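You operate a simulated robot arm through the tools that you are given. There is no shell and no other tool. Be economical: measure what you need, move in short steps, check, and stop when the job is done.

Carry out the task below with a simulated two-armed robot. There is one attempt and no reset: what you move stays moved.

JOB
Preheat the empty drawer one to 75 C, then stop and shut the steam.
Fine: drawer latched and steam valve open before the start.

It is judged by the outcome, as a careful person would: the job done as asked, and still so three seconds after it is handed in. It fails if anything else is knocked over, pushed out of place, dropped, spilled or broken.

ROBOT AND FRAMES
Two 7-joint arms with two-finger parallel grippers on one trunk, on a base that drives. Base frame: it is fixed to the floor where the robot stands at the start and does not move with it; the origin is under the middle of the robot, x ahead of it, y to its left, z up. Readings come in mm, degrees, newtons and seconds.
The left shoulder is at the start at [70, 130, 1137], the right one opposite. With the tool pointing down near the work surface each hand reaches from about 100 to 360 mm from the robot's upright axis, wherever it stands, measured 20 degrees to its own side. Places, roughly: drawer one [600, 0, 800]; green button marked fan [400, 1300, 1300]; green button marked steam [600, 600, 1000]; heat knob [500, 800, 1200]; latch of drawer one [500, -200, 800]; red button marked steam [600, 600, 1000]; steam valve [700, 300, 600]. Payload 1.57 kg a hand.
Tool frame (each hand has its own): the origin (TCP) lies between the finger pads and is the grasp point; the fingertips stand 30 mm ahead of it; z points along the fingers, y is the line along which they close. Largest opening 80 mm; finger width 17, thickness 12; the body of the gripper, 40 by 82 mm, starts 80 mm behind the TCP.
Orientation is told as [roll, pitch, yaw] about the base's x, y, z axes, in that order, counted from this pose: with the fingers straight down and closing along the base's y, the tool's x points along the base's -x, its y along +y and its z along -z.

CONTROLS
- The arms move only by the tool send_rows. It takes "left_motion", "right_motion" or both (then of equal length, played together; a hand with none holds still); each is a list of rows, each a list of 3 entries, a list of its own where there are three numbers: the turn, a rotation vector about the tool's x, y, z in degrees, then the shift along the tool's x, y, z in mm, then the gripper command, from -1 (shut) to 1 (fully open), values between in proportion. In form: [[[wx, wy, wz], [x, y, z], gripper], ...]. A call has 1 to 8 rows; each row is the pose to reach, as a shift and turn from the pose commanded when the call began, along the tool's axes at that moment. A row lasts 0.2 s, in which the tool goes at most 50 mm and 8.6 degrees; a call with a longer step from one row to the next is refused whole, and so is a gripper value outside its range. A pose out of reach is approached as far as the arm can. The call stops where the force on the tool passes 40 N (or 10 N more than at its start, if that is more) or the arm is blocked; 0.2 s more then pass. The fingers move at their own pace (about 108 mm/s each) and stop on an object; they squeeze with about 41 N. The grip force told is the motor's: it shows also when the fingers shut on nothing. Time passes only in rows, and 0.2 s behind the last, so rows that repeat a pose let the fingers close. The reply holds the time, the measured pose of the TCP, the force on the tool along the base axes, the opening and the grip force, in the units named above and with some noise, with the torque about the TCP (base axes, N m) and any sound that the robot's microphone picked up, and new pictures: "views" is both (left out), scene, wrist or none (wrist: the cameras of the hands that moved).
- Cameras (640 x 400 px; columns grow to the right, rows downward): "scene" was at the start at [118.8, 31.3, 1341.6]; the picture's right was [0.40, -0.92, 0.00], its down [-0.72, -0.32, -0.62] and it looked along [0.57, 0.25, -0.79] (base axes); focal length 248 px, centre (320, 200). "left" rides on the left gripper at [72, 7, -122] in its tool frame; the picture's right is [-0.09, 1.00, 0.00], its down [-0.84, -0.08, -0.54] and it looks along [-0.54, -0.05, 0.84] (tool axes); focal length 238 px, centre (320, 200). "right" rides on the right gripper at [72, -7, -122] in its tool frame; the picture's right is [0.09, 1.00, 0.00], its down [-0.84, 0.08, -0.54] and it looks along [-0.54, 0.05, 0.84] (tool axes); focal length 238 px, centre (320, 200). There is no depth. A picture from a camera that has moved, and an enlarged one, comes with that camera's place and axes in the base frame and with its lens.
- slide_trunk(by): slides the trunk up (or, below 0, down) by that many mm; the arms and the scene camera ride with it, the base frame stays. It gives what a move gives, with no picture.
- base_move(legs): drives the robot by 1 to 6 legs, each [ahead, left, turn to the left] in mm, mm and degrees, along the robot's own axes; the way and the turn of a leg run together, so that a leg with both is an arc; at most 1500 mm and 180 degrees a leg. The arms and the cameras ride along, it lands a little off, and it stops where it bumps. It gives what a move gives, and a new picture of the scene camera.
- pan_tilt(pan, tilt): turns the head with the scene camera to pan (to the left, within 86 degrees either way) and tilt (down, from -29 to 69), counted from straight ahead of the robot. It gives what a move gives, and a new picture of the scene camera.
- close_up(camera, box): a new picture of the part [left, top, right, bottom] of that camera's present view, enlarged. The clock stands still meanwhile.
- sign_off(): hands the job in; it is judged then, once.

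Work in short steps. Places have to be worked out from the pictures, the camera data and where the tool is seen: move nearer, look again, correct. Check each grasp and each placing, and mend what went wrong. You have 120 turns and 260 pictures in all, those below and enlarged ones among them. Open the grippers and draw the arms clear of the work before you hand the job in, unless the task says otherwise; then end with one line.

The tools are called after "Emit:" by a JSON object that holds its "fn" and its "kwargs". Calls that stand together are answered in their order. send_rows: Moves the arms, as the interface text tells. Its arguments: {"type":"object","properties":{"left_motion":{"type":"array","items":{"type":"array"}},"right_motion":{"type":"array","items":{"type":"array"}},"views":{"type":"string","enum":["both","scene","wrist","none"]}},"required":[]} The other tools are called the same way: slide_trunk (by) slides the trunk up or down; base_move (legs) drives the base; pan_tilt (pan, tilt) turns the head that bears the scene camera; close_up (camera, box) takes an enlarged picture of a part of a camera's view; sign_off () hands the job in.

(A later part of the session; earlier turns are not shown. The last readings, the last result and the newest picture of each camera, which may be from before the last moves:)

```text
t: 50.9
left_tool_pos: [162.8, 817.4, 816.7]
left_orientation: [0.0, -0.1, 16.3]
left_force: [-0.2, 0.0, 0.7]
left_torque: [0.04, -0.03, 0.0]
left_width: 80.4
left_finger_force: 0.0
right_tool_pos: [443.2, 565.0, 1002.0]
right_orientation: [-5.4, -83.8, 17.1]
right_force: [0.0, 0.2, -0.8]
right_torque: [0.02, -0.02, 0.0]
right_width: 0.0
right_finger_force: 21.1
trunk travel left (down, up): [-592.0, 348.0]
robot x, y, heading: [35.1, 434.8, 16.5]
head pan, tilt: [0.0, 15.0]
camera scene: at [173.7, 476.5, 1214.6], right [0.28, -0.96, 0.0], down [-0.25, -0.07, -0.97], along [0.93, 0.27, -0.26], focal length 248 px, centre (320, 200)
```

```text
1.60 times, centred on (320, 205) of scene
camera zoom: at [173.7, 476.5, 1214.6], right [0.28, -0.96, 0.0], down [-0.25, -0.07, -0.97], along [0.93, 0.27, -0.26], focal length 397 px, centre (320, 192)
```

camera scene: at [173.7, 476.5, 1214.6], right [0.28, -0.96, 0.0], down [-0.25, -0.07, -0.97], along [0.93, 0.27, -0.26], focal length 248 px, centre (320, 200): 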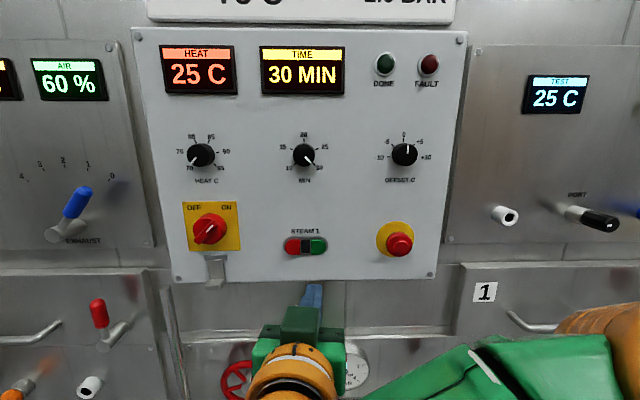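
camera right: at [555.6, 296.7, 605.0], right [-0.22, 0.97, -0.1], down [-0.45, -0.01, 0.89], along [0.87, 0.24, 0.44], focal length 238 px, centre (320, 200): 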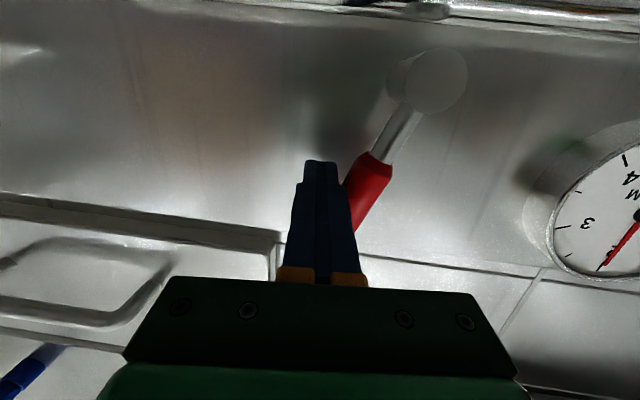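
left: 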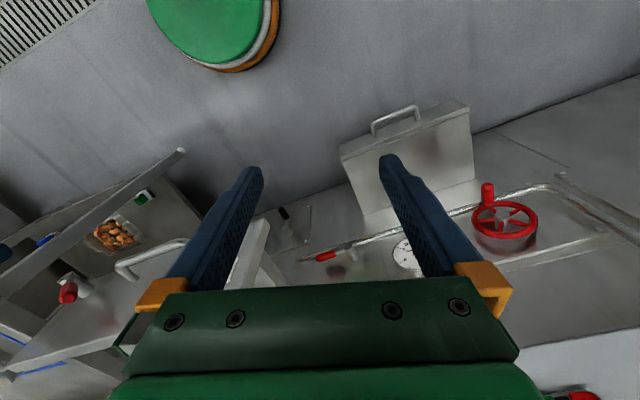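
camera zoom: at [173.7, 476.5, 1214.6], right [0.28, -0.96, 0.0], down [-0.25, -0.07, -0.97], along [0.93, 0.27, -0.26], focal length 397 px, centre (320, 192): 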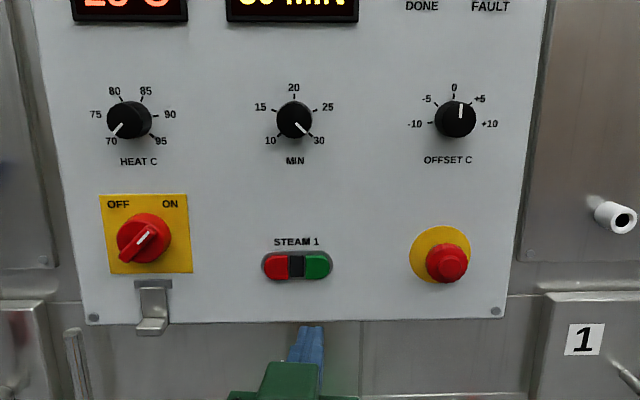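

I zoom on knobs: heat appears at 70, the offset slightly off zero, the main switch handle diagonal.

Emit:
{"fn": "close_up", "kwargs": {"camera": "scene", "box": [170, 125, 250, 185]}}

Emit:
{"fn": "close_up", "kwargs": {"camera": "scene", "box": [370, 125, 440, 185]}}

Emit:
{"fn": "close_up", "kwargs": {"camera": "scene", "box": [170, 195, 250, 290]}}

Emit:
{"fn": "close_up", "kwargs": {"camera": "scene", "box": [270, 215, 420, 285]}}

Emit:
{"fn": "pan_tilt", "kwargs": {"pan": 0, "tilt": -12}}

```text
6.67 times, centred on (210, 155) of scene
camera zoom: at [173.7, 476.5, 1214.6], right [0.28, -0.96, 0.0], down [-0.25, -0.07, -0.97], along [0.93, 0.27, -0.26], focal length 1655 px, centre (1053, 500)
```

zoom: 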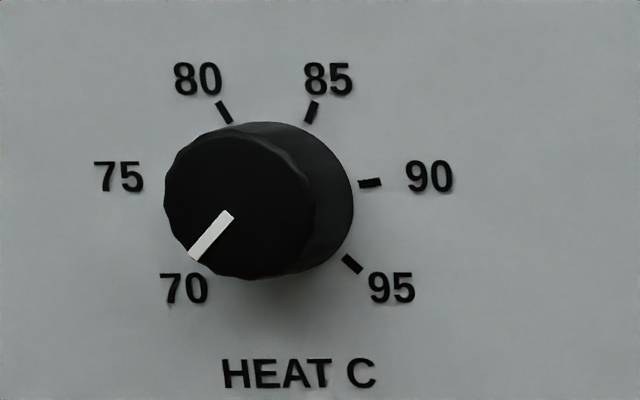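

```text
6.67 times, centred on (405, 155) of scene
camera zoom: at [173.7, 476.5, 1214.6], right [0.28, -0.96, 0.0], down [-0.25, -0.07, -0.97], along [0.93, 0.27, -0.26], focal length 1655 px, centre (-247, 500)
```

zoom: 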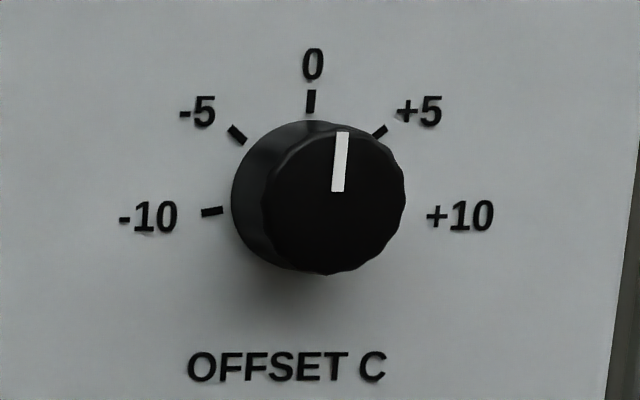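

```text
4.21 times, centred on (210, 242) of scene
camera zoom: at [173.7, 476.5, 1214.6], right [0.28, -0.96, 0.0], down [-0.25, -0.07, -0.97], along [0.93, 0.27, -0.26], focal length 1045 px, centre (783, 21)
```

zoom: 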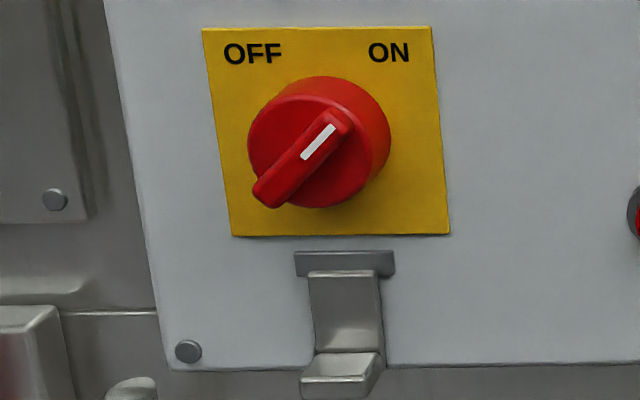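

```text
4.27 times, centred on (345, 250) of scene
camera zoom: at [173.7, 476.5, 1214.6], right [0.28, -0.96, 0.0], down [-0.25, -0.07, -0.97], along [0.93, 0.27, -0.26], focal length 1059 px, centre (213, -13)
```

zoom: 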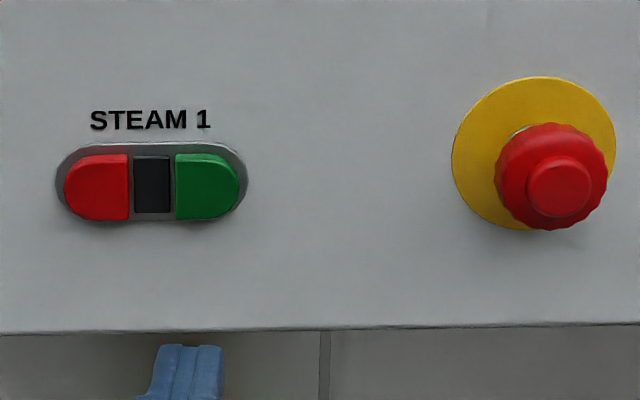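

```text
t: 51.8
left_tool_pos: [163.2, 818.4, 816.9]
left_orientation: [0.1, -0.1, 16.3]
left_force: [-0.6, -0.4, -0.2]
left_torque: [-0.01, -0.02, -0.02]
left_width: 79.9
left_finger_force: 0.1
right_tool_pos: [443.1, 565.2, 1002.2]
right_orientation: [-5.4, -83.9, 17.0]
right_force: [0.3, 0.0, -0.3]
right_torque: [-0.01, -0.02, -0.01]
right_width: 0.0
right_finger_force: 20.8
trunk travel left (down, up): [-592.0, 348.0]
robot x, y, heading: [37.7, 435.7, 16.5]
head pan, tilt: [0.0, -12.0]
camera scene: at [163.7, 473.5, 1256.9], right [0.28, -0.96, 0.0], down [0.2, 0.06, -0.98], along [0.94, 0.27, 0.21], focal length 248 px, centre (320, 200)
```

scene: 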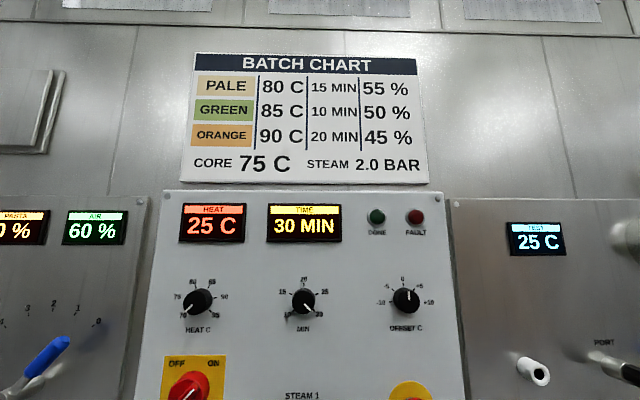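

Main switch is ON, E-stop out, offset 0; heat knob is at 70 and needs 75. The knob is at about [516,781,1180]; I raise the trunk and move left so the right hand faces it, opening the gripper.

Emit:
{"fn": "slide_trunk", "kwargs": {"by": 180}}

Emit:
{"fn": "base_move", "kwargs": {"legs": [[0, 186, 0.5]]}}

Emit:
{"fn": "send_rows", "kwargs": {"right_motion": [[[0, -3, 0], [0, 0, 0], 0.6], [[0, -6, 0], [0, 0, 0], 0.6], [[0, -6, 0], [0, 0, 20], 0.6]], "views": "both"}}

```text
t: 53.8
left_tool_pos: [162.1, 817.7, 997.4]
left_orientation: [0.0, 0.0, 16.3]
left_force: [-0.2, 0.8, -0.3]
left_torque: [-0.02, 0.01, -0.04]
left_width: 79.8
left_finger_force: 0.1
right_tool_pos: [443.4, 564.5, 1182.4]
right_orientation: [-5.4, -83.9, 17.1]
right_force: [-0.3, -0.1, -0.1]
right_torque: [0.0, 0.01, 0.03]
right_width: 0.0
right_finger_force: 21.1
trunk travel left (down, up): [-772.0, 168.0]
robot x, y, heading: [37.3, 437.2, 16.3]
head pan, tilt: [0.0, -12.0]
```

```text
t: 55.3
left_tool_pos: [106.8, 993.2, 998.1]
left_orientation: [0.1, 0.0, 17.0]
left_force: [-0.1, -0.4, 0.4]
left_torque: [0.03, -0.01, 0.04]
left_width: 80.1
left_finger_force: 0.0
right_tool_pos: [391.2, 742.3, 1183.0]
right_orientation: [-4.0, -83.7, 16.2]
right_force: [-0.5, -0.7, 0.6]
right_torque: [-0.04, -0.01, 0.0]
right_width: 0.3
right_finger_force: 20.9
trunk travel left (down, up): [-772.0, 168.0]
robot x, y, heading: [-15.6, 612.3, 16.7]
head pan, tilt: [0.0, -12.0]
camera scene: at [111.7, 647.7, 1437.0], right [0.29, -0.96, 0.0], down [0.2, 0.06, -0.98], along [0.94, 0.28, 0.21], focal length 248 px, centre (320, 200)
```

scene: 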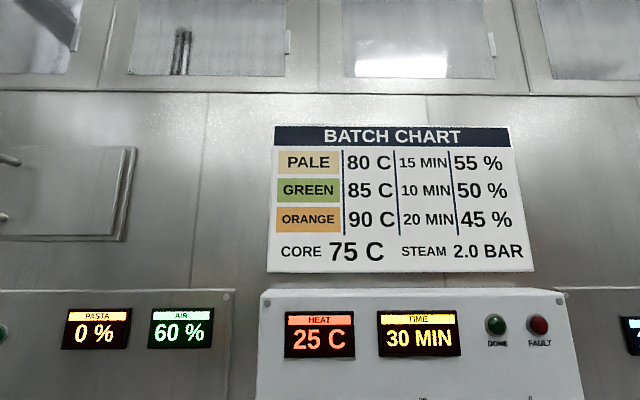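

```text
t: 56.1
left_tool_pos: [106.1, 995.8, 997.0]
left_orientation: [-0.2, 0.1, 17.0]
left_force: [0.0, -0.6, -0.6]
left_torque: [0.0, 0.01, -0.03]
left_width: 80.1
left_finger_force: 0.1
right_tool_pos: [410.3, 749.3, 1179.6]
right_orientation: [-72.3, -89.4, 84.6]
right_force: [0.3, 0.1, 0.4]
right_torque: [0.0, 0.02, 0.0]
right_width: 64.1
right_finger_force: 0.0
trunk travel left (down, up): [-772.0, 168.0]
robot x, y, heading: [-15.9, 609.0, 17.0]
head pan, tilt: [0.0, -12.0]
camera scene: at [111.7, 651.8, 1436.9], right [0.29, -0.96, 0.0], down [0.2, 0.06, -0.98], along [0.94, 0.28, 0.21], focal length 248 px, centre (320, 200)
camera right: at [293.5, 714.4, 1108.5], right [-0.21, 0.97, -0.1], down [-0.55, -0.03, 0.84], along [0.81, 0.23, 0.54], focal length 238 px, centre (320, 200)
```

scene: 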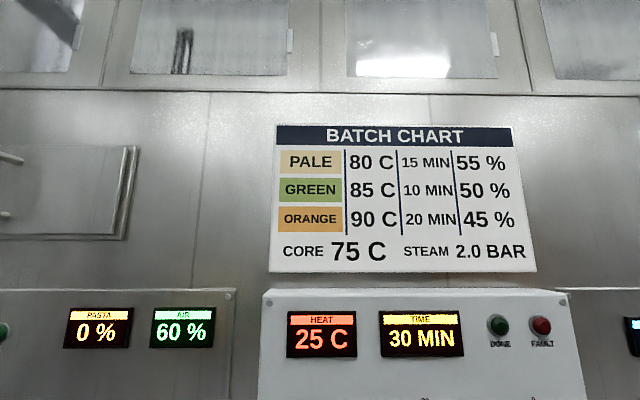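
right: 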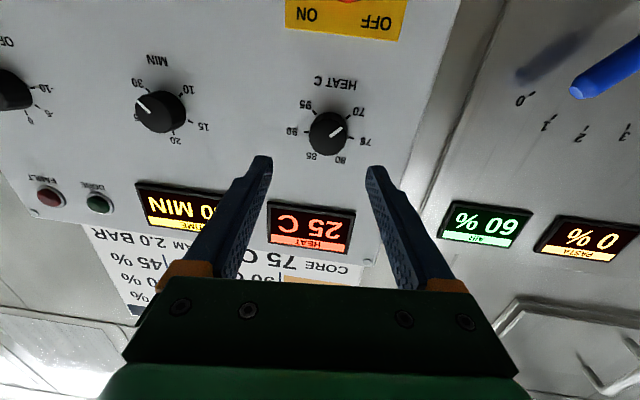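

The knob is nearly on the hand's axis, about 100 mm ahead of the TCP. I advance 65 mm and look again.

Emit:
{"fn": "send_rows", "kwargs": {"right_motion": [[[0, 0, 0], [1, -2, 35], 0.6], [[0, 0, 0], [2, -4, 65], 0.6]], "views": "wrist"}}

Emit:
{"fn": "pan_tilt", "kwargs": {"pan": -5, "tilt": 30}}

```text
t: 56.7
left_tool_pos: [107.1, 994.7, 997.4]
left_orientation: [0.0, 0.0, 17.0]
left_force: [0.6, -0.8, 0.4]
left_torque: [-0.03, 0.0, 0.02]
left_width: 80.0
left_finger_force: 0.0
right_tool_pos: [474.8, 758.8, 1177.4]
right_orientation: [-65.9, -89.3, 78.2]
right_force: [0.5, -0.2, 0.3]
right_torque: [0.01, 0.02, 0.04]
right_width: 64.0
right_finger_force: 0.0
trunk travel left (down, up): [-772.0, 168.0]
robot x, y, heading: [-15.8, 613.7, 16.9]
head pan, tilt: [0.0, -12.0]
camera right: at [358.2, 724.4, 1106.1], right [-0.21, 0.97, -0.1], down [-0.54, -0.03, 0.84], along [0.81, 0.23, 0.54], focal length 238 px, centre (320, 200)
```

right: 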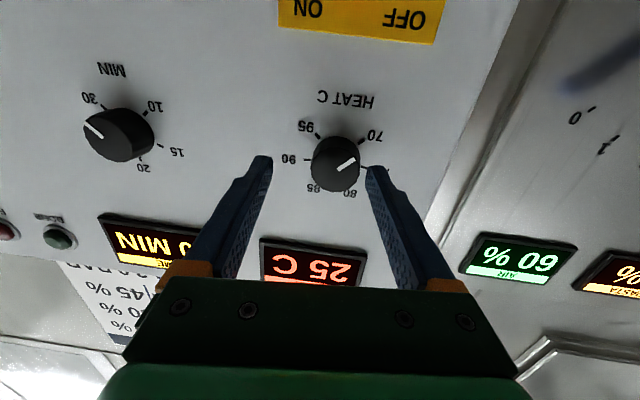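

```text
t: 57.8
left_tool_pos: [105.8, 995.1, 997.6]
left_orientation: [0.0, -0.1, 16.9]
left_force: [0.2, -0.5, -0.3]
left_torque: [-0.05, -0.04, 0.0]
left_width: 80.1
left_finger_force: 0.1
right_tool_pos: [474.5, 758.5, 1178.4]
right_orientation: [-72.0, -89.4, 84.3]
right_force: [0.2, -0.3, 0.8]
right_torque: [0.0, 0.06, 0.01]
right_width: 63.9
right_finger_force: 0.0
trunk travel left (down, up): [-772.0, 168.0]
robot x, y, heading: [-17.1, 611.4, 17.0]
head pan, tilt: [-5.0, 30.0]
camera scene: at [120.1, 645.7, 1370.6], right [0.21, -0.98, 0.0], down [-0.49, -0.1, -0.87], along [0.85, 0.18, -0.5], focal length 248 px, centre (320, 200)
```

scene: 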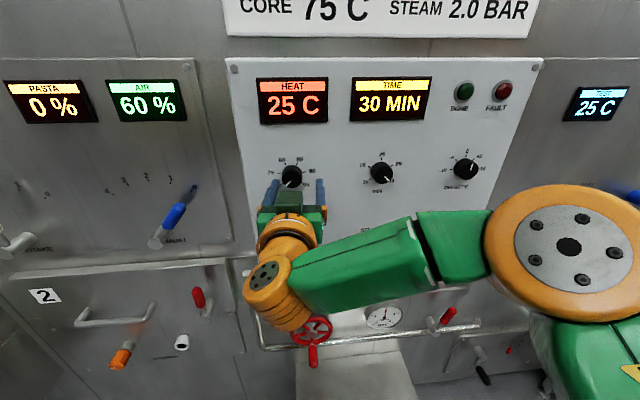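

Knob face is ~10 mm beyond the fingertips and 12 mm to the left. I shift, advance 26 mm and close.

Emit:
{"fn": "send_rows", "kwargs": {"right_motion": [[[0, 0, 0], [0, 12, 0], 0.6], [[0, 0, 0], [0, 12, 14], 0.6], [[0, 0, 0], [0, 12, 26], 0.6]], "views": "wrist"}}

```text
t: 58.6
left_tool_pos: [104.9, 994.9, 997.9]
left_orientation: [0.1, -0.2, 16.9]
left_force: [0.6, 0.1, 0.9]
left_torque: [-0.03, -0.01, 0.02]
left_width: 80.1
left_finger_force: 0.1
right_tool_pos: [495.2, 775.7, 1178.1]
right_orientation: [-80.2, -89.3, 92.5]
right_force: [0.1, -0.3, -0.1]
right_torque: [0.03, 0.01, -0.04]
right_width: 64.0
right_finger_force: 0.1
trunk travel left (down, up): [-772.0, 168.0]
robot x, y, heading: [-13.8, 607.9, 16.9]
head pan, tilt: [-5.0, 30.0]
camera right: at [378.4, 740.8, 1107.1], right [-0.21, 0.97, -0.1], down [-0.55, -0.03, 0.84], along [0.81, 0.23, 0.54], focal length 238 px, centre (320, 200)
```

right: 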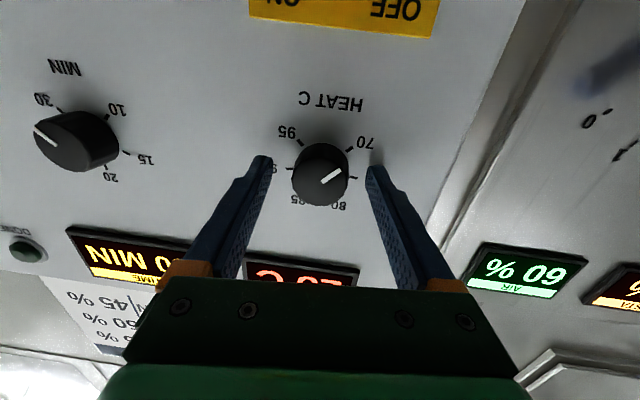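

Good alignment; I go 7 mm further in and close the fingers on the knob.

Emit:
{"fn": "send_rows", "kwargs": {"right_motion": [[[0, 0, 0], [0, 0, 7], 0.6], [[0, 0, 0], [0, 0, 7], -0.3], [[0, 0, 0], [0, 0, 7], -1], [[0, 0, 0], [0, 0, 7], -1]], "views": "wrist"}}

```text
t: 59.6
left_tool_pos: [100.1, 994.8, 998.4]
left_orientation: [-0.1, -0.4, 16.9]
left_force: [-0.5, 0.1, 0.5]
left_torque: [0.03, 0.02, -0.04]
left_width: 79.9
left_finger_force: 0.1
right_tool_pos: [497.0, 777.0, 1180.0]
right_orientation: [-103.7, -89.3, 116.0]
right_force: [-14.0, -2.3, -3.8]
right_torque: [0.0, 0.07, 1.14]
right_width: 38.4
right_finger_force: 43.9
trunk travel left (down, up): [-772.0, 168.0]
robot x, y, heading: [-17.3, 613.0, 16.7]
head pan, tilt: [-5.0, 30.0]
camera right: at [379.9, 742.2, 1107.9], right [-0.21, 0.97, -0.1], down [-0.55, -0.03, 0.83], along [0.81, 0.23, 0.54], focal length 238 px, centre (320, 200)
```

right: 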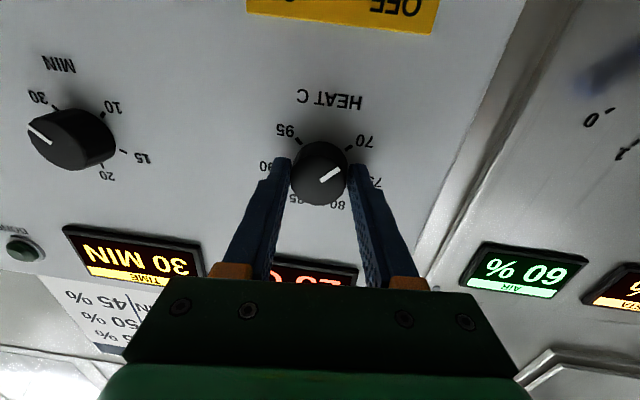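

The knob is held (38 mm). I back off 3 mm and turn clockwise in steps.

Emit:
{"fn": "send_rows", "kwargs": {"right_motion": [[[0, 0, 0], [0, 0, -3], -1], [[0, 0, 8], [0, 0, -3], -1], [[0, 0, 16], [0, 0, -3], -1], [[0, 0, 24], [0, 0, -3], -1], [[0, 0, 32], [0, 0, -3], -1], [[0, 0, 40], [0, 0, -3], -1]], "views": "wrist"}}

```text
t: 61.0
left_tool_pos: [102.1, 996.5, 997.9]
left_orientation: [-0.1, -0.3, 16.8]
left_force: [0.1, -0.4, 0.3]
left_torque: [-0.01, -0.02, 0.0]
left_width: 80.0
left_finger_force: 0.1
right_tool_pos: [496.7, 776.8, 1180.3]
right_orientation: [90.1, -50.5, -77.8]
right_force: [-8.8, 0.2, -0.6]
right_torque: [-0.09, 0.17, 1.03]
right_width: 38.0
right_finger_force: 44.0
trunk travel left (down, up): [-772.0, 168.0]
robot x, y, heading: [-18.2, 614.8, 16.9]
head pan, tilt: [-5.0, 30.0]
camera right: at [369.6, 789.1, 1120.4], right [-0.18, 0.81, 0.56], down [-0.43, -0.58, 0.69], along [0.89, -0.12, 0.45], focal length 238 px, centre (320, 200)
```

right: 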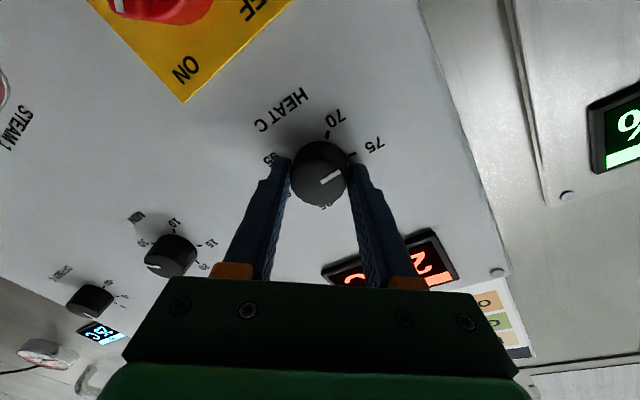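

The knob turned along ~40°. I look closely at the pointer versus the 75 mark.

Emit:
{"fn": "close_up", "kwargs": {"camera": "right", "box": [250, 80, 410, 230]}}

Emit:
{"fn": "close_up", "kwargs": {"camera": "scene", "box": [240, 140, 350, 220]}}

```text
2.67 times, centred on (330, 155) of right
camera zoom: at [369.6, 789.1, 1120.4], right [-0.18, 0.81, 0.56], down [-0.43, -0.58, 0.69], along [0.89, -0.12, 0.45], focal length 636 px, centre (293, 320)
```

zoom: 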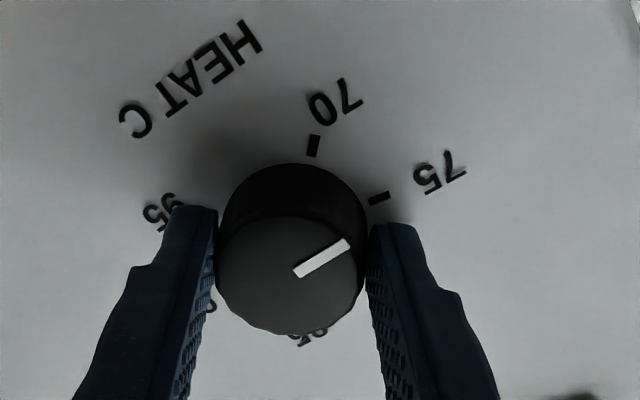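

```text
5.00 times, centred on (295, 180) of scene
camera zoom: at [114.8, 645.3, 1371.1], right [0.21, -0.98, 0.0], down [-0.49, -0.1, -0.87], along [0.85, 0.18, -0.5], focal length 1241 px, centre (445, 300)
```

zoom: 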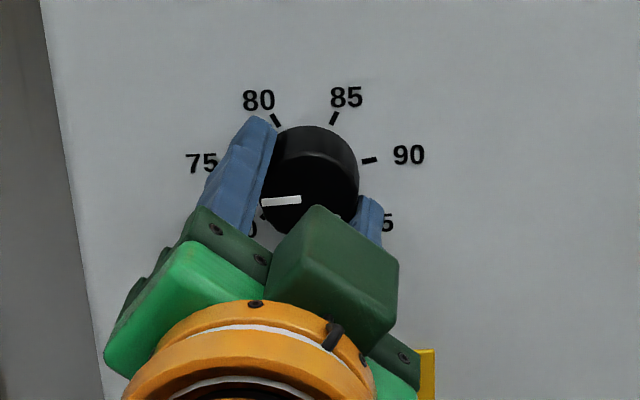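

Pointer is ~10–12° short of 75. I turn 11° more.

Emit:
{"fn": "send_rows", "kwargs": {"right_motion": [[[0, 0, 6], [0, 0, 0], -1], [[0, 0, 11], [0, 0, 0], -1], [[0, 0, 11], [0, 0, 0], -1]], "views": "none"}}

Emit:
{"fn": "close_up", "kwargs": {"camera": "right", "box": [250, 80, 410, 230]}}

Emit:
{"fn": "close_up", "kwargs": {"camera": "scene", "box": [240, 60, 400, 220]}}

```text
t: 61.8
left_tool_pos: [102.8, 995.6, 998.0]
left_orientation: [-0.2, -0.2, 16.9]
left_force: [0.6, -0.8, 0.7]
left_torque: [0.02, -0.04, -0.01]
left_width: 80.0
left_finger_force: 0.1
right_tool_pos: [496.3, 775.7, 1181.9]
right_orientation: [90.2, -39.5, -77.8]
right_force: [-5.4, 0.3, 2.8]
right_torque: [0.13, -0.46, 0.98]
right_width: 37.3
right_finger_force: 43.2
trunk travel left (down, up): [-772.0, 168.0]
robot x, y, heading: [-14.4, 609.3, 17.0]
head pan, tilt: [-5.0, 30.0]
```

```text
2.67 times, centred on (330, 155) of right
camera zoom: at [367.4, 799.3, 1129.2], right [-0.15, 0.69, 0.71], down [-0.4, -0.7, 0.59], along [0.9, -0.2, 0.38], focal length 636 px, centre (293, 320)
```

zoom: 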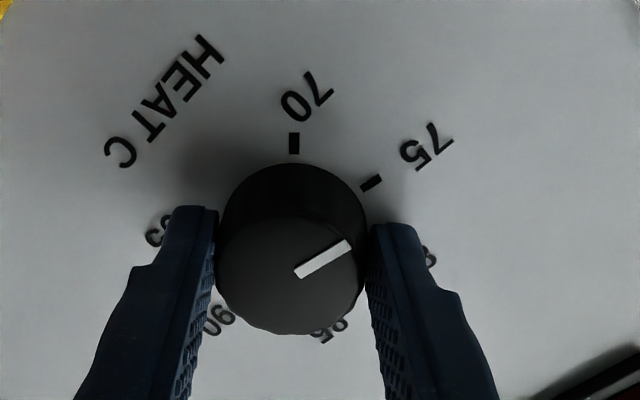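

```text
2.50 times, centred on (320, 140) of scene
camera zoom: at [115.2, 645.5, 1371.0], right [0.21, -0.98, 0.0], down [-0.49, -0.1, -0.87], along [0.85, 0.18, -0.5], focal length 620 px, centre (320, 350)
```

zoom: 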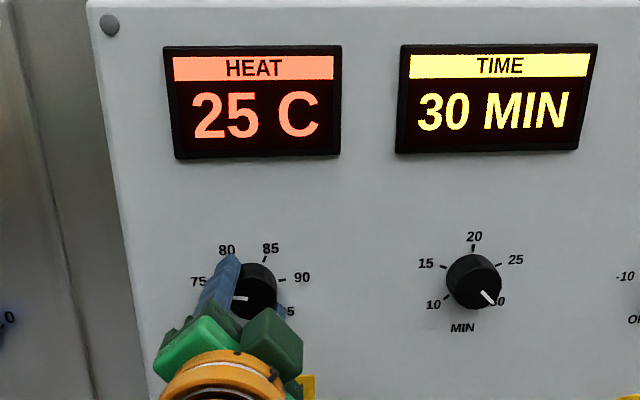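

The pointer is now parallel with the 75 tick. I release, back away and roll the hand back.

Emit:
{"fn": "send_rows", "kwargs": {"right_motion": [[[0, 0, 0], [0, 0, 0], 0.6], [[0, 0, 0], [0, 0, 0], 0.6], [[0, 0, 0], [0, 0, -35], 0.6], [[0, 0, 0], [0, 0, -75], 0.6], [[0, 0, -8.5], [0, 0, -110], 0], [[0, 0, -17], [0, 0, -110], -1], [[0, 0, -25.5], [0, 0, -110], -1], [[0, 0, -34], [0, 0, -110], -1]], "views": "none"}}

Emit:
{"fn": "close_up", "kwargs": {"camera": "scene", "box": [240, 140, 350, 220]}}

Emit:
{"fn": "send_rows", "kwargs": {"right_motion": [[[0, 0, -8.5], [0, 0, 0], -1], [[0, 0, -17], [0, 0, 0], -1]], "views": "both"}}

```text
t: 63.6
left_tool_pos: [106.0, 994.6, 996.8]
left_orientation: [0.0, -0.1, 16.9]
left_force: [-0.6, 0.9, -0.9]
left_torque: [-0.01, -0.05, 0.03]
left_width: 79.9
left_finger_force: 0.1
right_tool_pos: [392.4, 754.0, 1177.4]
right_orientation: [89.4, -73.8, -77.1]
right_force: [0.3, 0.4, 0.2]
right_torque: [0.0, 0.0, 0.01]
right_width: 0.1
right_finger_force: 21.5
trunk travel left (down, up): [-772.0, 168.0]
robot x, y, heading: [-17.1, 614.0, 16.8]
head pan, tilt: [-5.0, 30.0]
```

```text
5.00 times, centred on (295, 180) of scene
camera zoom: at [119.4, 645.8, 1370.6], right [0.21, -0.98, 0.0], down [-0.49, -0.1, -0.87], along [0.85, 0.18, -0.5], focal length 1241 px, centre (445, 300)
```

zoom: 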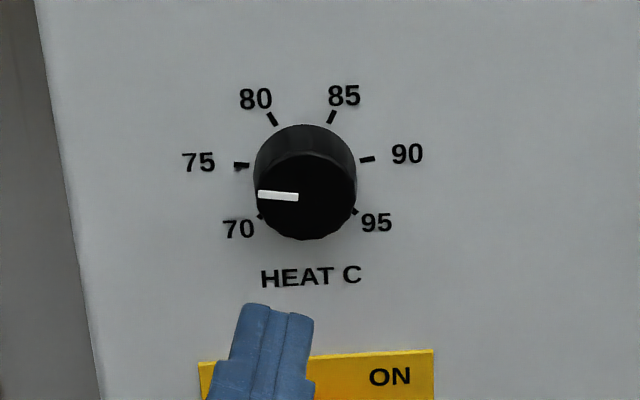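

```text
t: 64.2
left_tool_pos: [106.5, 996.2, 998.1]
left_orientation: [0.0, -0.1, 16.9]
left_force: [0.5, 0.7, 0.0]
left_torque: [0.01, -0.01, -0.01]
left_width: 80.1
left_finger_force: 0.2
right_tool_pos: [392.2, 755.0, 1178.3]
right_orientation: [-76.5, -89.2, 88.8]
right_force: [0.6, -0.9, -0.6]
right_torque: [0.01, -0.04, -0.01]
right_width: 0.0
right_finger_force: 21.4
trunk travel left (down, up): [-772.0, 168.0]
robot x, y, heading: [-18.8, 613.0, 17.0]
head pan, tilt: [-5.0, 30.0]
camera scene: at [119.5, 645.8, 1370.5], right [0.21, -0.98, 0.0], down [-0.49, -0.1, -0.87], along [0.85, 0.18, -0.5], focal length 248 px, centre (320, 200)
camera right: at [275.9, 719.5, 1106.8], right [-0.21, 0.97, -0.1], down [-0.55, -0.03, 0.84], along [0.81, 0.23, 0.54], focal length 238 px, centre (320, 200)
```

scene: 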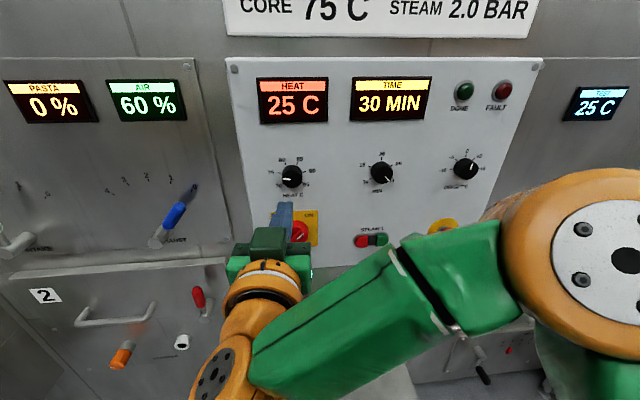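
right: 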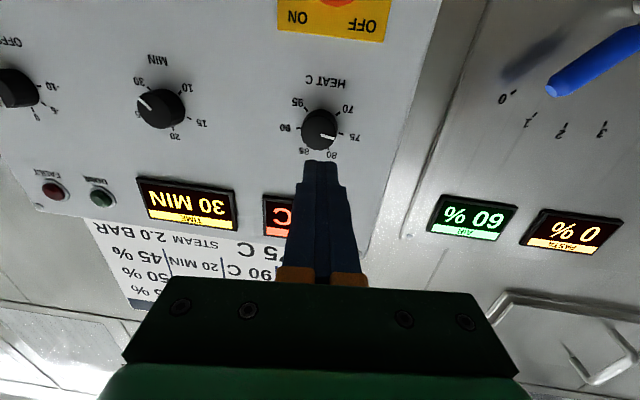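

Knob is at 75. Now the steam buttons: green at ≈[582,599,1011], red 48 mm left of it. I move right 205 mm and down 167 mm to face the green button.

Emit:
{"fn": "base_move", "kwargs": {"legs": [[0, -205, 0]]}}

Emit:
{"fn": "slide_trunk", "kwargs": {"by": -167}}

Emit:
{"fn": "close_up", "kwargs": {"camera": "right", "box": [0, 0, 640, 400]}}

Emit:
{"fn": "pan_tilt", "kwargs": {"pan": -5, "tilt": 22}}

```text
t: 65.8
left_tool_pos: [162.8, 804.3, 995.3]
left_orientation: [-0.2, 0.0, 17.0]
left_force: [-1.1, -0.5, 0.1]
left_torque: [-0.02, 0.01, 0.01]
left_width: 80.0
left_finger_force: 0.2
right_tool_pos: [451.2, 564.1, 1177.8]
right_orientation: [-76.5, -89.3, 89.2]
right_force: [-0.1, -0.3, 0.6]
right_torque: [0.01, 0.01, -0.01]
right_width: 0.0
right_finger_force: 21.1
trunk travel left (down, up): [-772.0, 168.0]
robot x, y, heading: [43.8, 417.6, 17.0]
head pan, tilt: [-5.0, 30.0]
camera scene: at [178.2, 455.5, 1370.5], right [0.21, -0.98, 0.0], down [-0.49, -0.11, -0.87], along [0.85, 0.18, -0.5], focal length 248 px, centre (320, 200)
```

scene: 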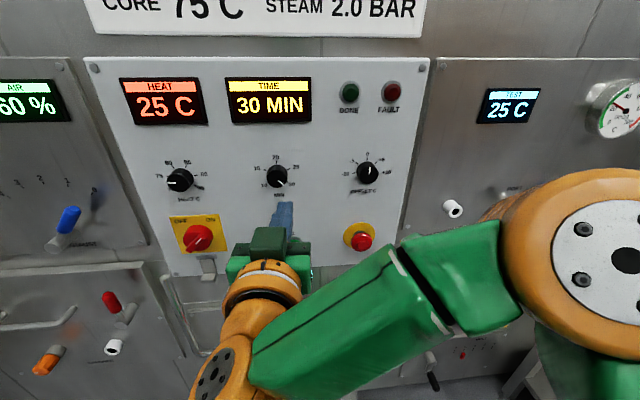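

```text
t: 67.7
left_tool_pos: [162.2, 802.4, 831.2]
left_orientation: [-0.1, 0.0, 17.1]
left_force: [-0.2, 0.7, 0.4]
left_torque: [-0.02, 0.02, 0.01]
left_width: 80.0
left_finger_force: 0.0
right_tool_pos: [451.1, 562.0, 1010.5]
right_orientation: [-73.0, -89.4, 85.6]
right_force: [-0.2, -0.9, -0.6]
right_torque: [-0.01, 0.0, -0.01]
right_width: 0.0
right_finger_force: 21.1
trunk travel left (down, up): [-605.0, 335.0]
robot x, y, heading: [41.5, 420.4, 17.2]
head pan, tilt: [-5.0, 30.0]
```

```text
1.00 times, centred on (320, 200) of right (not enlarged: the box is as wide or as high as the picture)
camera zoom: at [334.8, 527.1, 939.8], right [-0.22, 0.97, -0.1], down [-0.55, -0.03, 0.84], along [0.81, 0.24, 0.54], focal length 238 px, centre (320, 200)
```

zoom: 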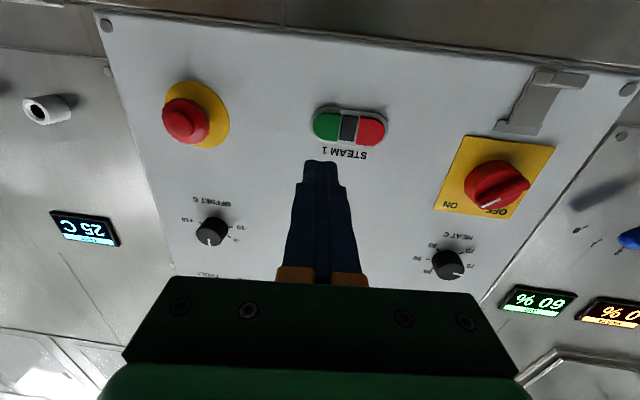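

```text
t: 68.4
left_tool_pos: [163.7, 802.0, 830.2]
left_orientation: [0.0, 0.0, 17.0]
left_force: [-0.5, -0.4, -0.7]
left_torque: [0.02, 0.04, 0.0]
left_width: 80.4
left_finger_force: 0.1
right_tool_pos: [451.7, 562.5, 1011.6]
right_orientation: [-72.7, -89.3, 85.4]
right_force: [-0.2, 0.5, 0.2]
right_torque: [-0.01, -0.02, 0.01]
right_width: 0.1
right_finger_force: 21.4
trunk travel left (down, up): [-605.0, 335.0]
robot x, y, heading: [41.1, 416.0, 16.9]
head pan, tilt: [-5.0, 22.0]
camera scene: at [181.3, 453.1, 1216.3], right [0.21, -0.98, 0.0], down [-0.37, -0.08, -0.93], along [0.91, 0.19, -0.38], focal length 248 px, centre (320, 200)
```

scene: 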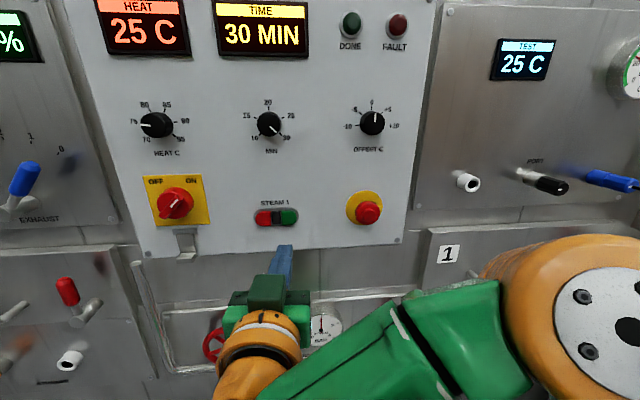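

The hand is on the green button's line, ~105 mm to contact. I advance and press it gently, then back off.

Emit:
{"fn": "send_rows", "kwargs": {"right_motion": [[[0, 0, 0], [0, 5, 40], -1], [[0, 0, 0], [0, 6, 75], -1], [[0, 0, 0], [0, 6, 92], -1]], "views": "wrist"}}

```text
t: 69.2
left_tool_pos: [163.2, 802.1, 828.8]
left_orientation: [-0.1, 0.0, 17.1]
left_force: [-0.6, -0.5, 0.1]
left_torque: [0.02, 0.03, 0.0]
left_width: 79.9
left_finger_force: 0.1
right_tool_pos: [539.8, 588.5, 1011.7]
right_orientation: [-72.5, -89.3, 85.0]
right_force: [-0.7, 0.2, 0.4]
right_torque: [0.03, -0.04, 0.0]
right_width: 0.2
right_finger_force: 21.1
trunk travel left (down, up): [-605.0, 335.0]
robot x, y, heading: [40.7, 419.6, 17.1]
head pan, tilt: [-5.0, 22.0]
camera right: at [423.5, 552.3, 940.6], right [-0.22, 0.97, -0.1], down [-0.55, -0.03, 0.84], along [0.81, 0.24, 0.54], focal length 238 px, centre (320, 200)
```

right: 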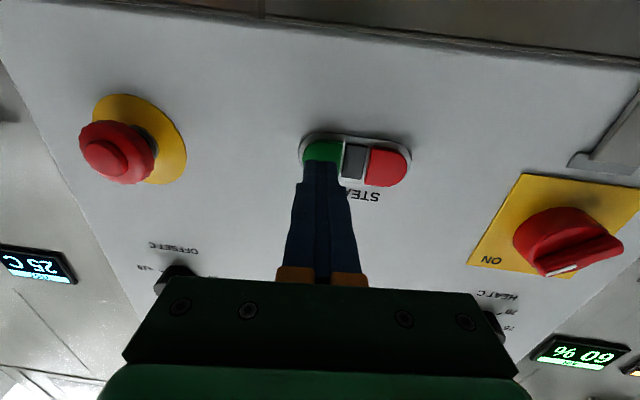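

Aligned on green. I press in small steps.

Emit:
{"fn": "send_rows", "kwargs": {"right_motion": [[[0, 0, 0], [0, 0, 8], -1], [[0, 0, 0], [0, 0, 14], -1], [[0, 0, 0], [0, 0, 19], -1], [[0, 0, 0], [0, 0, 23], -1]], "views": "both"}}

```text
t: 70.2
left_tool_pos: [158.2, 800.5, 830.3]
left_orientation: [-0.1, -0.4, 17.1]
left_force: [-1.3, -0.4, -0.2]
left_torque: [-0.02, 0.0, -0.01]
left_width: 79.9
left_finger_force: 0.1
right_tool_pos: [556.4, 590.8, 1014.0]
right_orientation: [-83.1, -89.4, 95.8]
right_force: [-27.2, -7.6, -17.3]
right_torque: [-0.23, 0.46, 0.11]
right_width: 0.0
right_finger_force: 21.5
trunk travel left (down, up): [-605.0, 335.0]
robot x, y, heading: [41.1, 421.5, 17.0]
head pan, tilt: [-5.0, 22.0]
heard: click
camera scene: at [173.4, 450.8, 1217.0], right [0.21, -0.98, 0.0], down [-0.36, -0.08, -0.93], along [0.91, 0.2, -0.37], focal length 248 px, centre (320, 200)
camera right: at [439.3, 556.3, 941.2], right [-0.22, 0.97, -0.1], down [-0.55, -0.03, 0.84], along [0.81, 0.24, 0.54], focal length 238 px, centre (320, 200)
```

scene: 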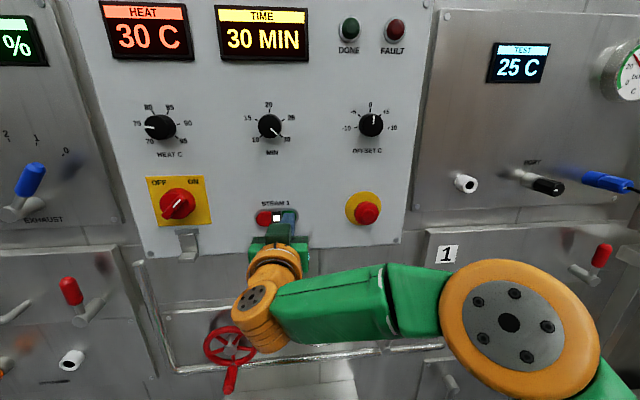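
right: 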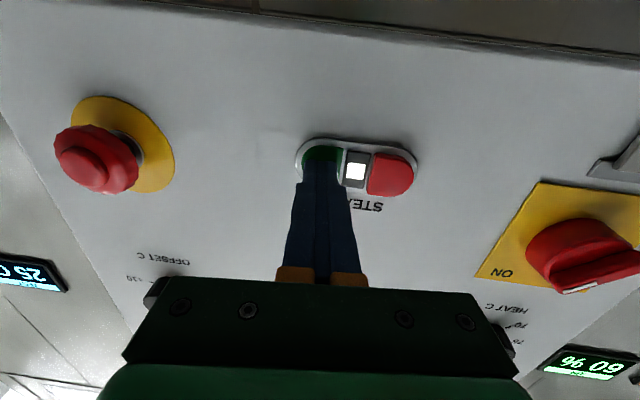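

Click, the run lamp is on and HEAT reads 30 C and rising. I back off and shift in front of the red button.

Emit:
{"fn": "send_rows", "kwargs": {"right_motion": [[[0, 0, 0], [0, 0, -18], -1], [[0, 0, 0], [2, 45, -20], -1]], "views": "both"}}

```text
t: 70.8
left_tool_pos: [163.9, 805.5, 829.1]
left_orientation: [-0.2, -0.1, 17.2]
left_force: [-0.9, 1.1, 0.0]
left_torque: [-0.03, 0.0, 0.03]
left_width: 80.1
left_finger_force: 0.1
right_tool_pos: [532.5, 633.8, 1011.2]
right_orientation: [-87.2, -89.3, 99.8]
right_force: [0.1, 1.2, -0.5]
right_torque: [-0.01, -0.01, -0.01]
right_width: 0.2
right_finger_force: 21.4
trunk travel left (down, up): [-605.0, 335.0]
robot x, y, heading: [45.7, 417.9, 17.1]
head pan, tilt: [-5.0, 22.0]
camera scene: at [180.3, 455.9, 1216.5], right [0.21, -0.98, 0.0], down [-0.37, -0.08, -0.93], along [0.91, 0.19, -0.37], focal length 248 px, centre (320, 200)
camera right: at [415.7, 598.9, 938.3], right [-0.22, 0.97, -0.1], down [-0.55, -0.03, 0.84], along [0.81, 0.24, 0.54], focal length 238 px, centre (320, 200)
```

scene: 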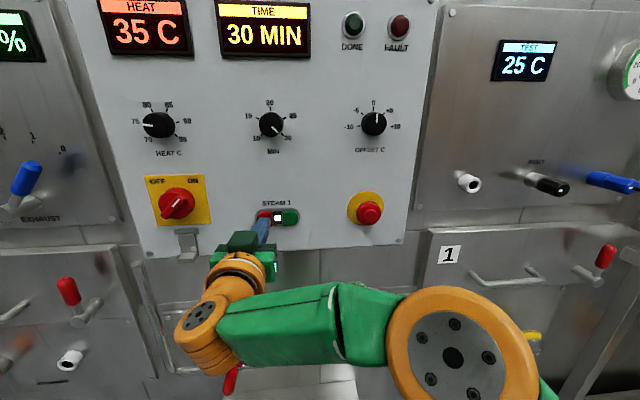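
right: 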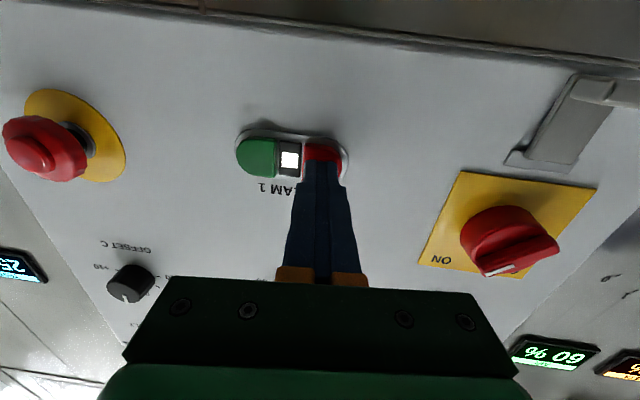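

35 C, fist is in front of red. I wait and watch.

Emit:
{"fn": "send_rows", "kwargs": {"right_motion": [[[0, 0, 0], [0, 0, 0], -1], [[0, 0, 0], [0, 0, 0], -1], [[0, 0, 0], [0, 0, 2], -1], [[0, 0, 0], [0, 0, 4], -1], [[0, 0, 0], [0, 0, 6], -1], [[0, 0, 0], [0, 0, 8], -1]], "views": "scene"}}

```text
t: 72.2
left_tool_pos: [161.7, 802.1, 830.1]
left_orientation: [0.0, -0.2, 17.1]
left_force: [-0.3, -0.3, -0.6]
left_torque: [-0.01, 0.01, -0.01]
left_width: 80.0
left_finger_force: 0.1
right_tool_pos: [538.3, 633.8, 1009.5]
right_orientation: [-79.3, -89.4, 91.8]
right_force: [-7.2, -1.7, -3.5]
right_torque: [-0.02, 0.04, 0.06]
right_width: 0.0
right_finger_force: 21.2
trunk travel left (down, up): [-605.0, 335.0]
robot x, y, heading: [43.3, 421.1, 17.0]
head pan, tilt: [-5.0, 22.0]
heard: click
camera scene: at [179.0, 452.6, 1216.5], right [0.21, -0.98, 0.0], down [-0.36, -0.08, -0.93], along [0.91, 0.2, -0.37], focal length 248 px, centre (320, 200)
```

scene: 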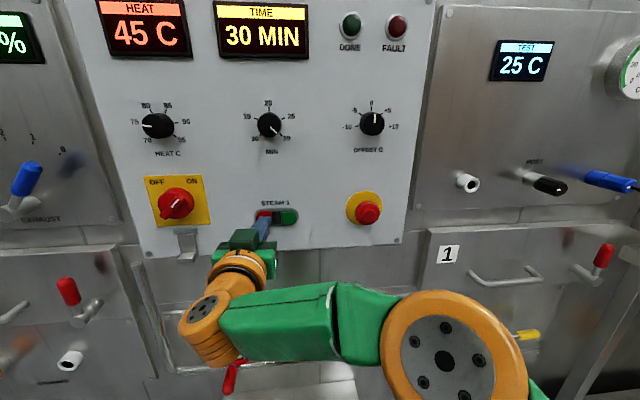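

My creep forward already pressed red (it clicked at 45 C and the lamp is out). I back off, return to green and restart.

Emit:
{"fn": "send_rows", "kwargs": {"right_motion": [[[0, 0, 0], [0, 0, -20], -1], [[0, 0, 0], [-2, -44, -20], -1], [[0, 0, 0], [-2, -44, -5], -1], [[0, 0, 0], [-2, -44, 2], -1], [[0, 0, 0], [-2, -44, 7], -1]], "views": "scene"}}

```text
t: 73.4
left_tool_pos: [161.2, 801.5, 829.7]
left_orientation: [0.0, -0.3, 17.1]
left_force: [0.0, 0.5, -0.5]
left_torque: [0.01, -0.01, 0.01]
left_width: 80.0
left_finger_force: 0.0
right_tool_pos: [552.7, 592.1, 1011.3]
right_orientation: [-75.5, -89.2, 88.0]
right_force: [-13.9, -5.8, -10.0]
right_torque: [-0.17, 0.28, 0.08]
right_width: 0.1
right_finger_force: 20.7
trunk travel left (down, up): [-605.0, 335.0]
robot x, y, heading: [46.4, 418.4, 16.6]
head pan, tilt: [-5.0, 22.0]
heard: click
camera scene: at [177.4, 451.6, 1216.6], right [0.21, -0.98, 0.0], down [-0.36, -0.08, -0.93], along [0.91, 0.2, -0.37], focal length 248 px, centre (320, 200)
```

scene: 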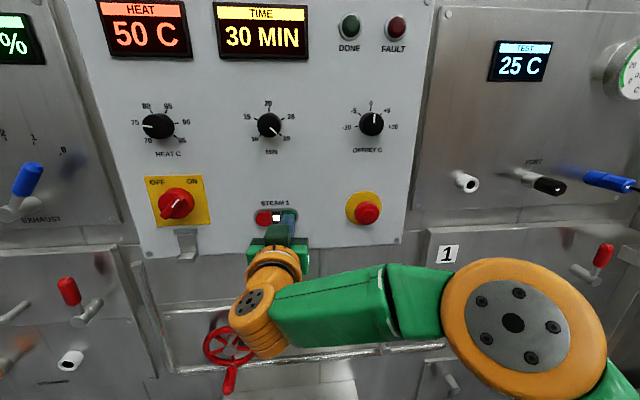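

Running again at 50 C. I retreat and place the fist before red, keeping well clear of it.

Emit:
{"fn": "send_rows", "kwargs": {"right_motion": [[[0, 0, 0], [0, 0, -26], -1], [[0, 0, 0], [2, 44, -28], -1]], "views": "scene"}}

```text
t: 74.0
left_tool_pos: [163.5, 804.9, 830.1]
left_orientation: [-0.2, 0.0, 17.1]
left_force: [-0.2, 0.5, 0.6]
left_torque: [-0.01, 0.02, -0.01]
left_width: 80.1
left_finger_force: 0.0
right_tool_pos: [520.6, 632.0, 1009.7]
right_orientation: [-77.1, -89.3, 89.5]
right_force: [-0.3, -0.3, 0.6]
right_torque: [0.0, 0.0, -0.03]
right_width: 0.0
right_finger_force: 20.7
trunk travel left (down, up): [-605.0, 335.0]
robot x, y, heading: [44.7, 415.8, 17.2]
head pan, tilt: [-5.0, 22.0]
camera scene: at [180.7, 455.8, 1216.4], right [0.21, -0.98, 0.0], down [-0.37, -0.08, -0.93], along [0.91, 0.19, -0.37], focal length 248 px, centre (320, 200)
```

scene: 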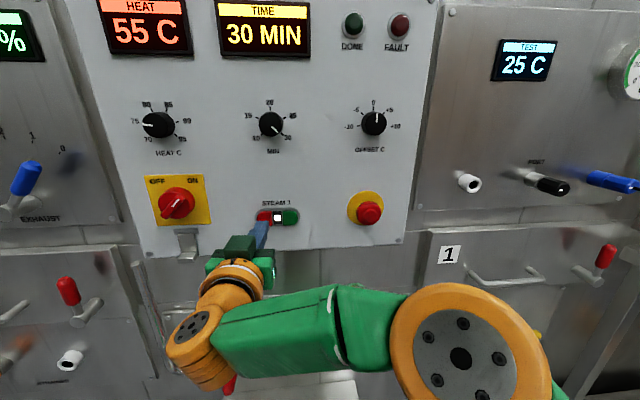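

55 C. I wait about 1.2 s holding still.

Emit:
{"fn": "send_rows", "kwargs": {"right_motion": [[[0, 0, 0], [0, 0, 0], -1], [[0, 0, 0], [0, 0, 0], -1], [[0, 0, 0], [0, 0, 0], -1], [[0, 0, 0], [0, 0, 0], -1], [[0, 0, 0], [0, 0, 0], -1]], "views": "scene"}}

```text
t: 75.2
left_tool_pos: [163.9, 802.3, 828.9]
left_orientation: [0.0, 0.0, 17.1]
left_force: [-0.6, -0.3, 0.9]
left_torque: [0.0, -0.03, -0.01]
left_width: 80.3
left_finger_force: 0.1
right_tool_pos: [520.2, 629.3, 1010.1]
right_orientation: [-72.1, -89.3, 84.7]
right_force: [0.3, 0.1, 1.6]
right_torque: [0.0, -0.03, -0.02]
right_width: 0.0
right_finger_force: 21.5
trunk travel left (down, up): [-605.0, 335.0]
robot x, y, heading: [46.2, 417.2, 17.2]
head pan, tilt: [-5.0, 22.0]
camera scene: at [181.3, 453.1, 1216.3], right [0.21, -0.98, 0.0], down [-0.37, -0.08, -0.93], along [0.91, 0.19, -0.37], focal length 248 px, centre (320, 200)
```

scene: 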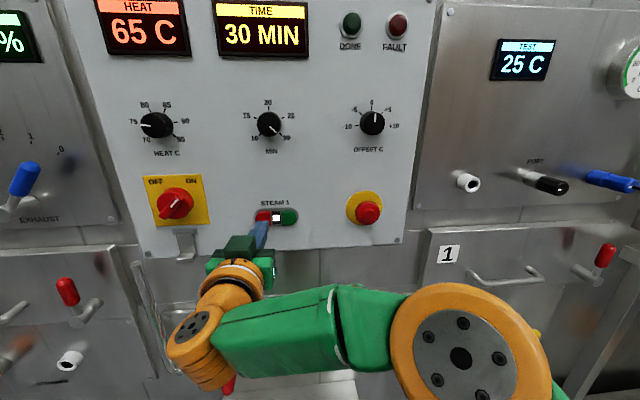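

65 C. Another 1.2 s.

Emit:
{"fn": "send_rows", "kwargs": {"right_motion": [[[0, 0, 0], [0, 0, 0], -1], [[0, 0, 0], [0, 0, 0], -1], [[0, 0, 0], [0, 0, 0], -1], [[0, 0, 0], [0, 0, 0], -1], [[0, 0, 0], [0, 0, 0], -1]], "views": "scene"}}

```text
t: 76.4
left_tool_pos: [163.1, 802.6, 829.7]
left_orientation: [0.0, 0.0, 17.1]
left_force: [-0.1, 0.0, 0.9]
left_torque: [0.02, -0.01, 0.03]
left_width: 80.1
left_finger_force: 0.1
right_tool_pos: [521.4, 630.0, 1009.9]
right_orientation: [-72.2, -89.5, 84.8]
right_force: [-0.1, 0.1, -1.2]
right_torque: [-0.03, -0.01, -0.02]
right_width: 0.0
right_finger_force: 21.5
trunk travel left (down, up): [-605.0, 335.0]
robot x, y, heading: [39.3, 418.4, 17.4]
head pan, tilt: [-5.0, 22.0]
camera scene: at [181.3, 453.2, 1216.3], right [0.21, -0.98, 0.0], down [-0.37, -0.08, -0.93], along [0.91, 0.19, -0.37], focal length 248 px, centre (320, 200)
```

scene: 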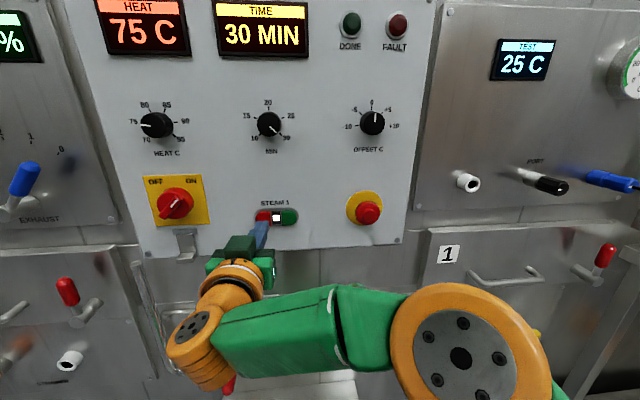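

75 C reached. I press red now.

Emit:
{"fn": "send_rows", "kwargs": {"right_motion": [[[0, 0, 0], [0, 2, 12], -1], [[0, 0, 0], [0, 2, 20], -1]], "views": "scene"}}

```text
t: 77.0
left_tool_pos: [161.2, 802.0, 830.0]
left_orientation: [-0.1, -0.2, 17.2]
left_force: [0.8, -0.1, 0.6]
left_torque: [0.01, -0.01, 0.0]
left_width: 80.0
left_finger_force: 0.0
right_tool_pos: [537.5, 636.3, 1009.4]
right_orientation: [-79.3, -89.4, 91.8]
right_force: [-5.8, -1.3, -2.0]
right_torque: [-0.05, 0.03, 0.07]
right_width: 0.0
right_finger_force: 21.3
trunk travel left (down, up): [-605.0, 335.0]
robot x, y, heading: [39.3, 417.8, 17.0]
head pan, tilt: [-5.0, 22.0]
heard: click
camera scene: at [179.1, 452.9, 1216.5], right [0.21, -0.98, 0.0], down [-0.36, -0.08, -0.93], along [0.91, 0.2, -0.37], focal length 248 px, centre (320, 200)
```

scene: 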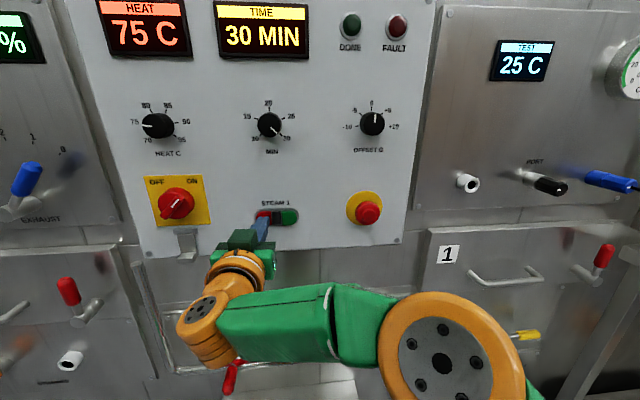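

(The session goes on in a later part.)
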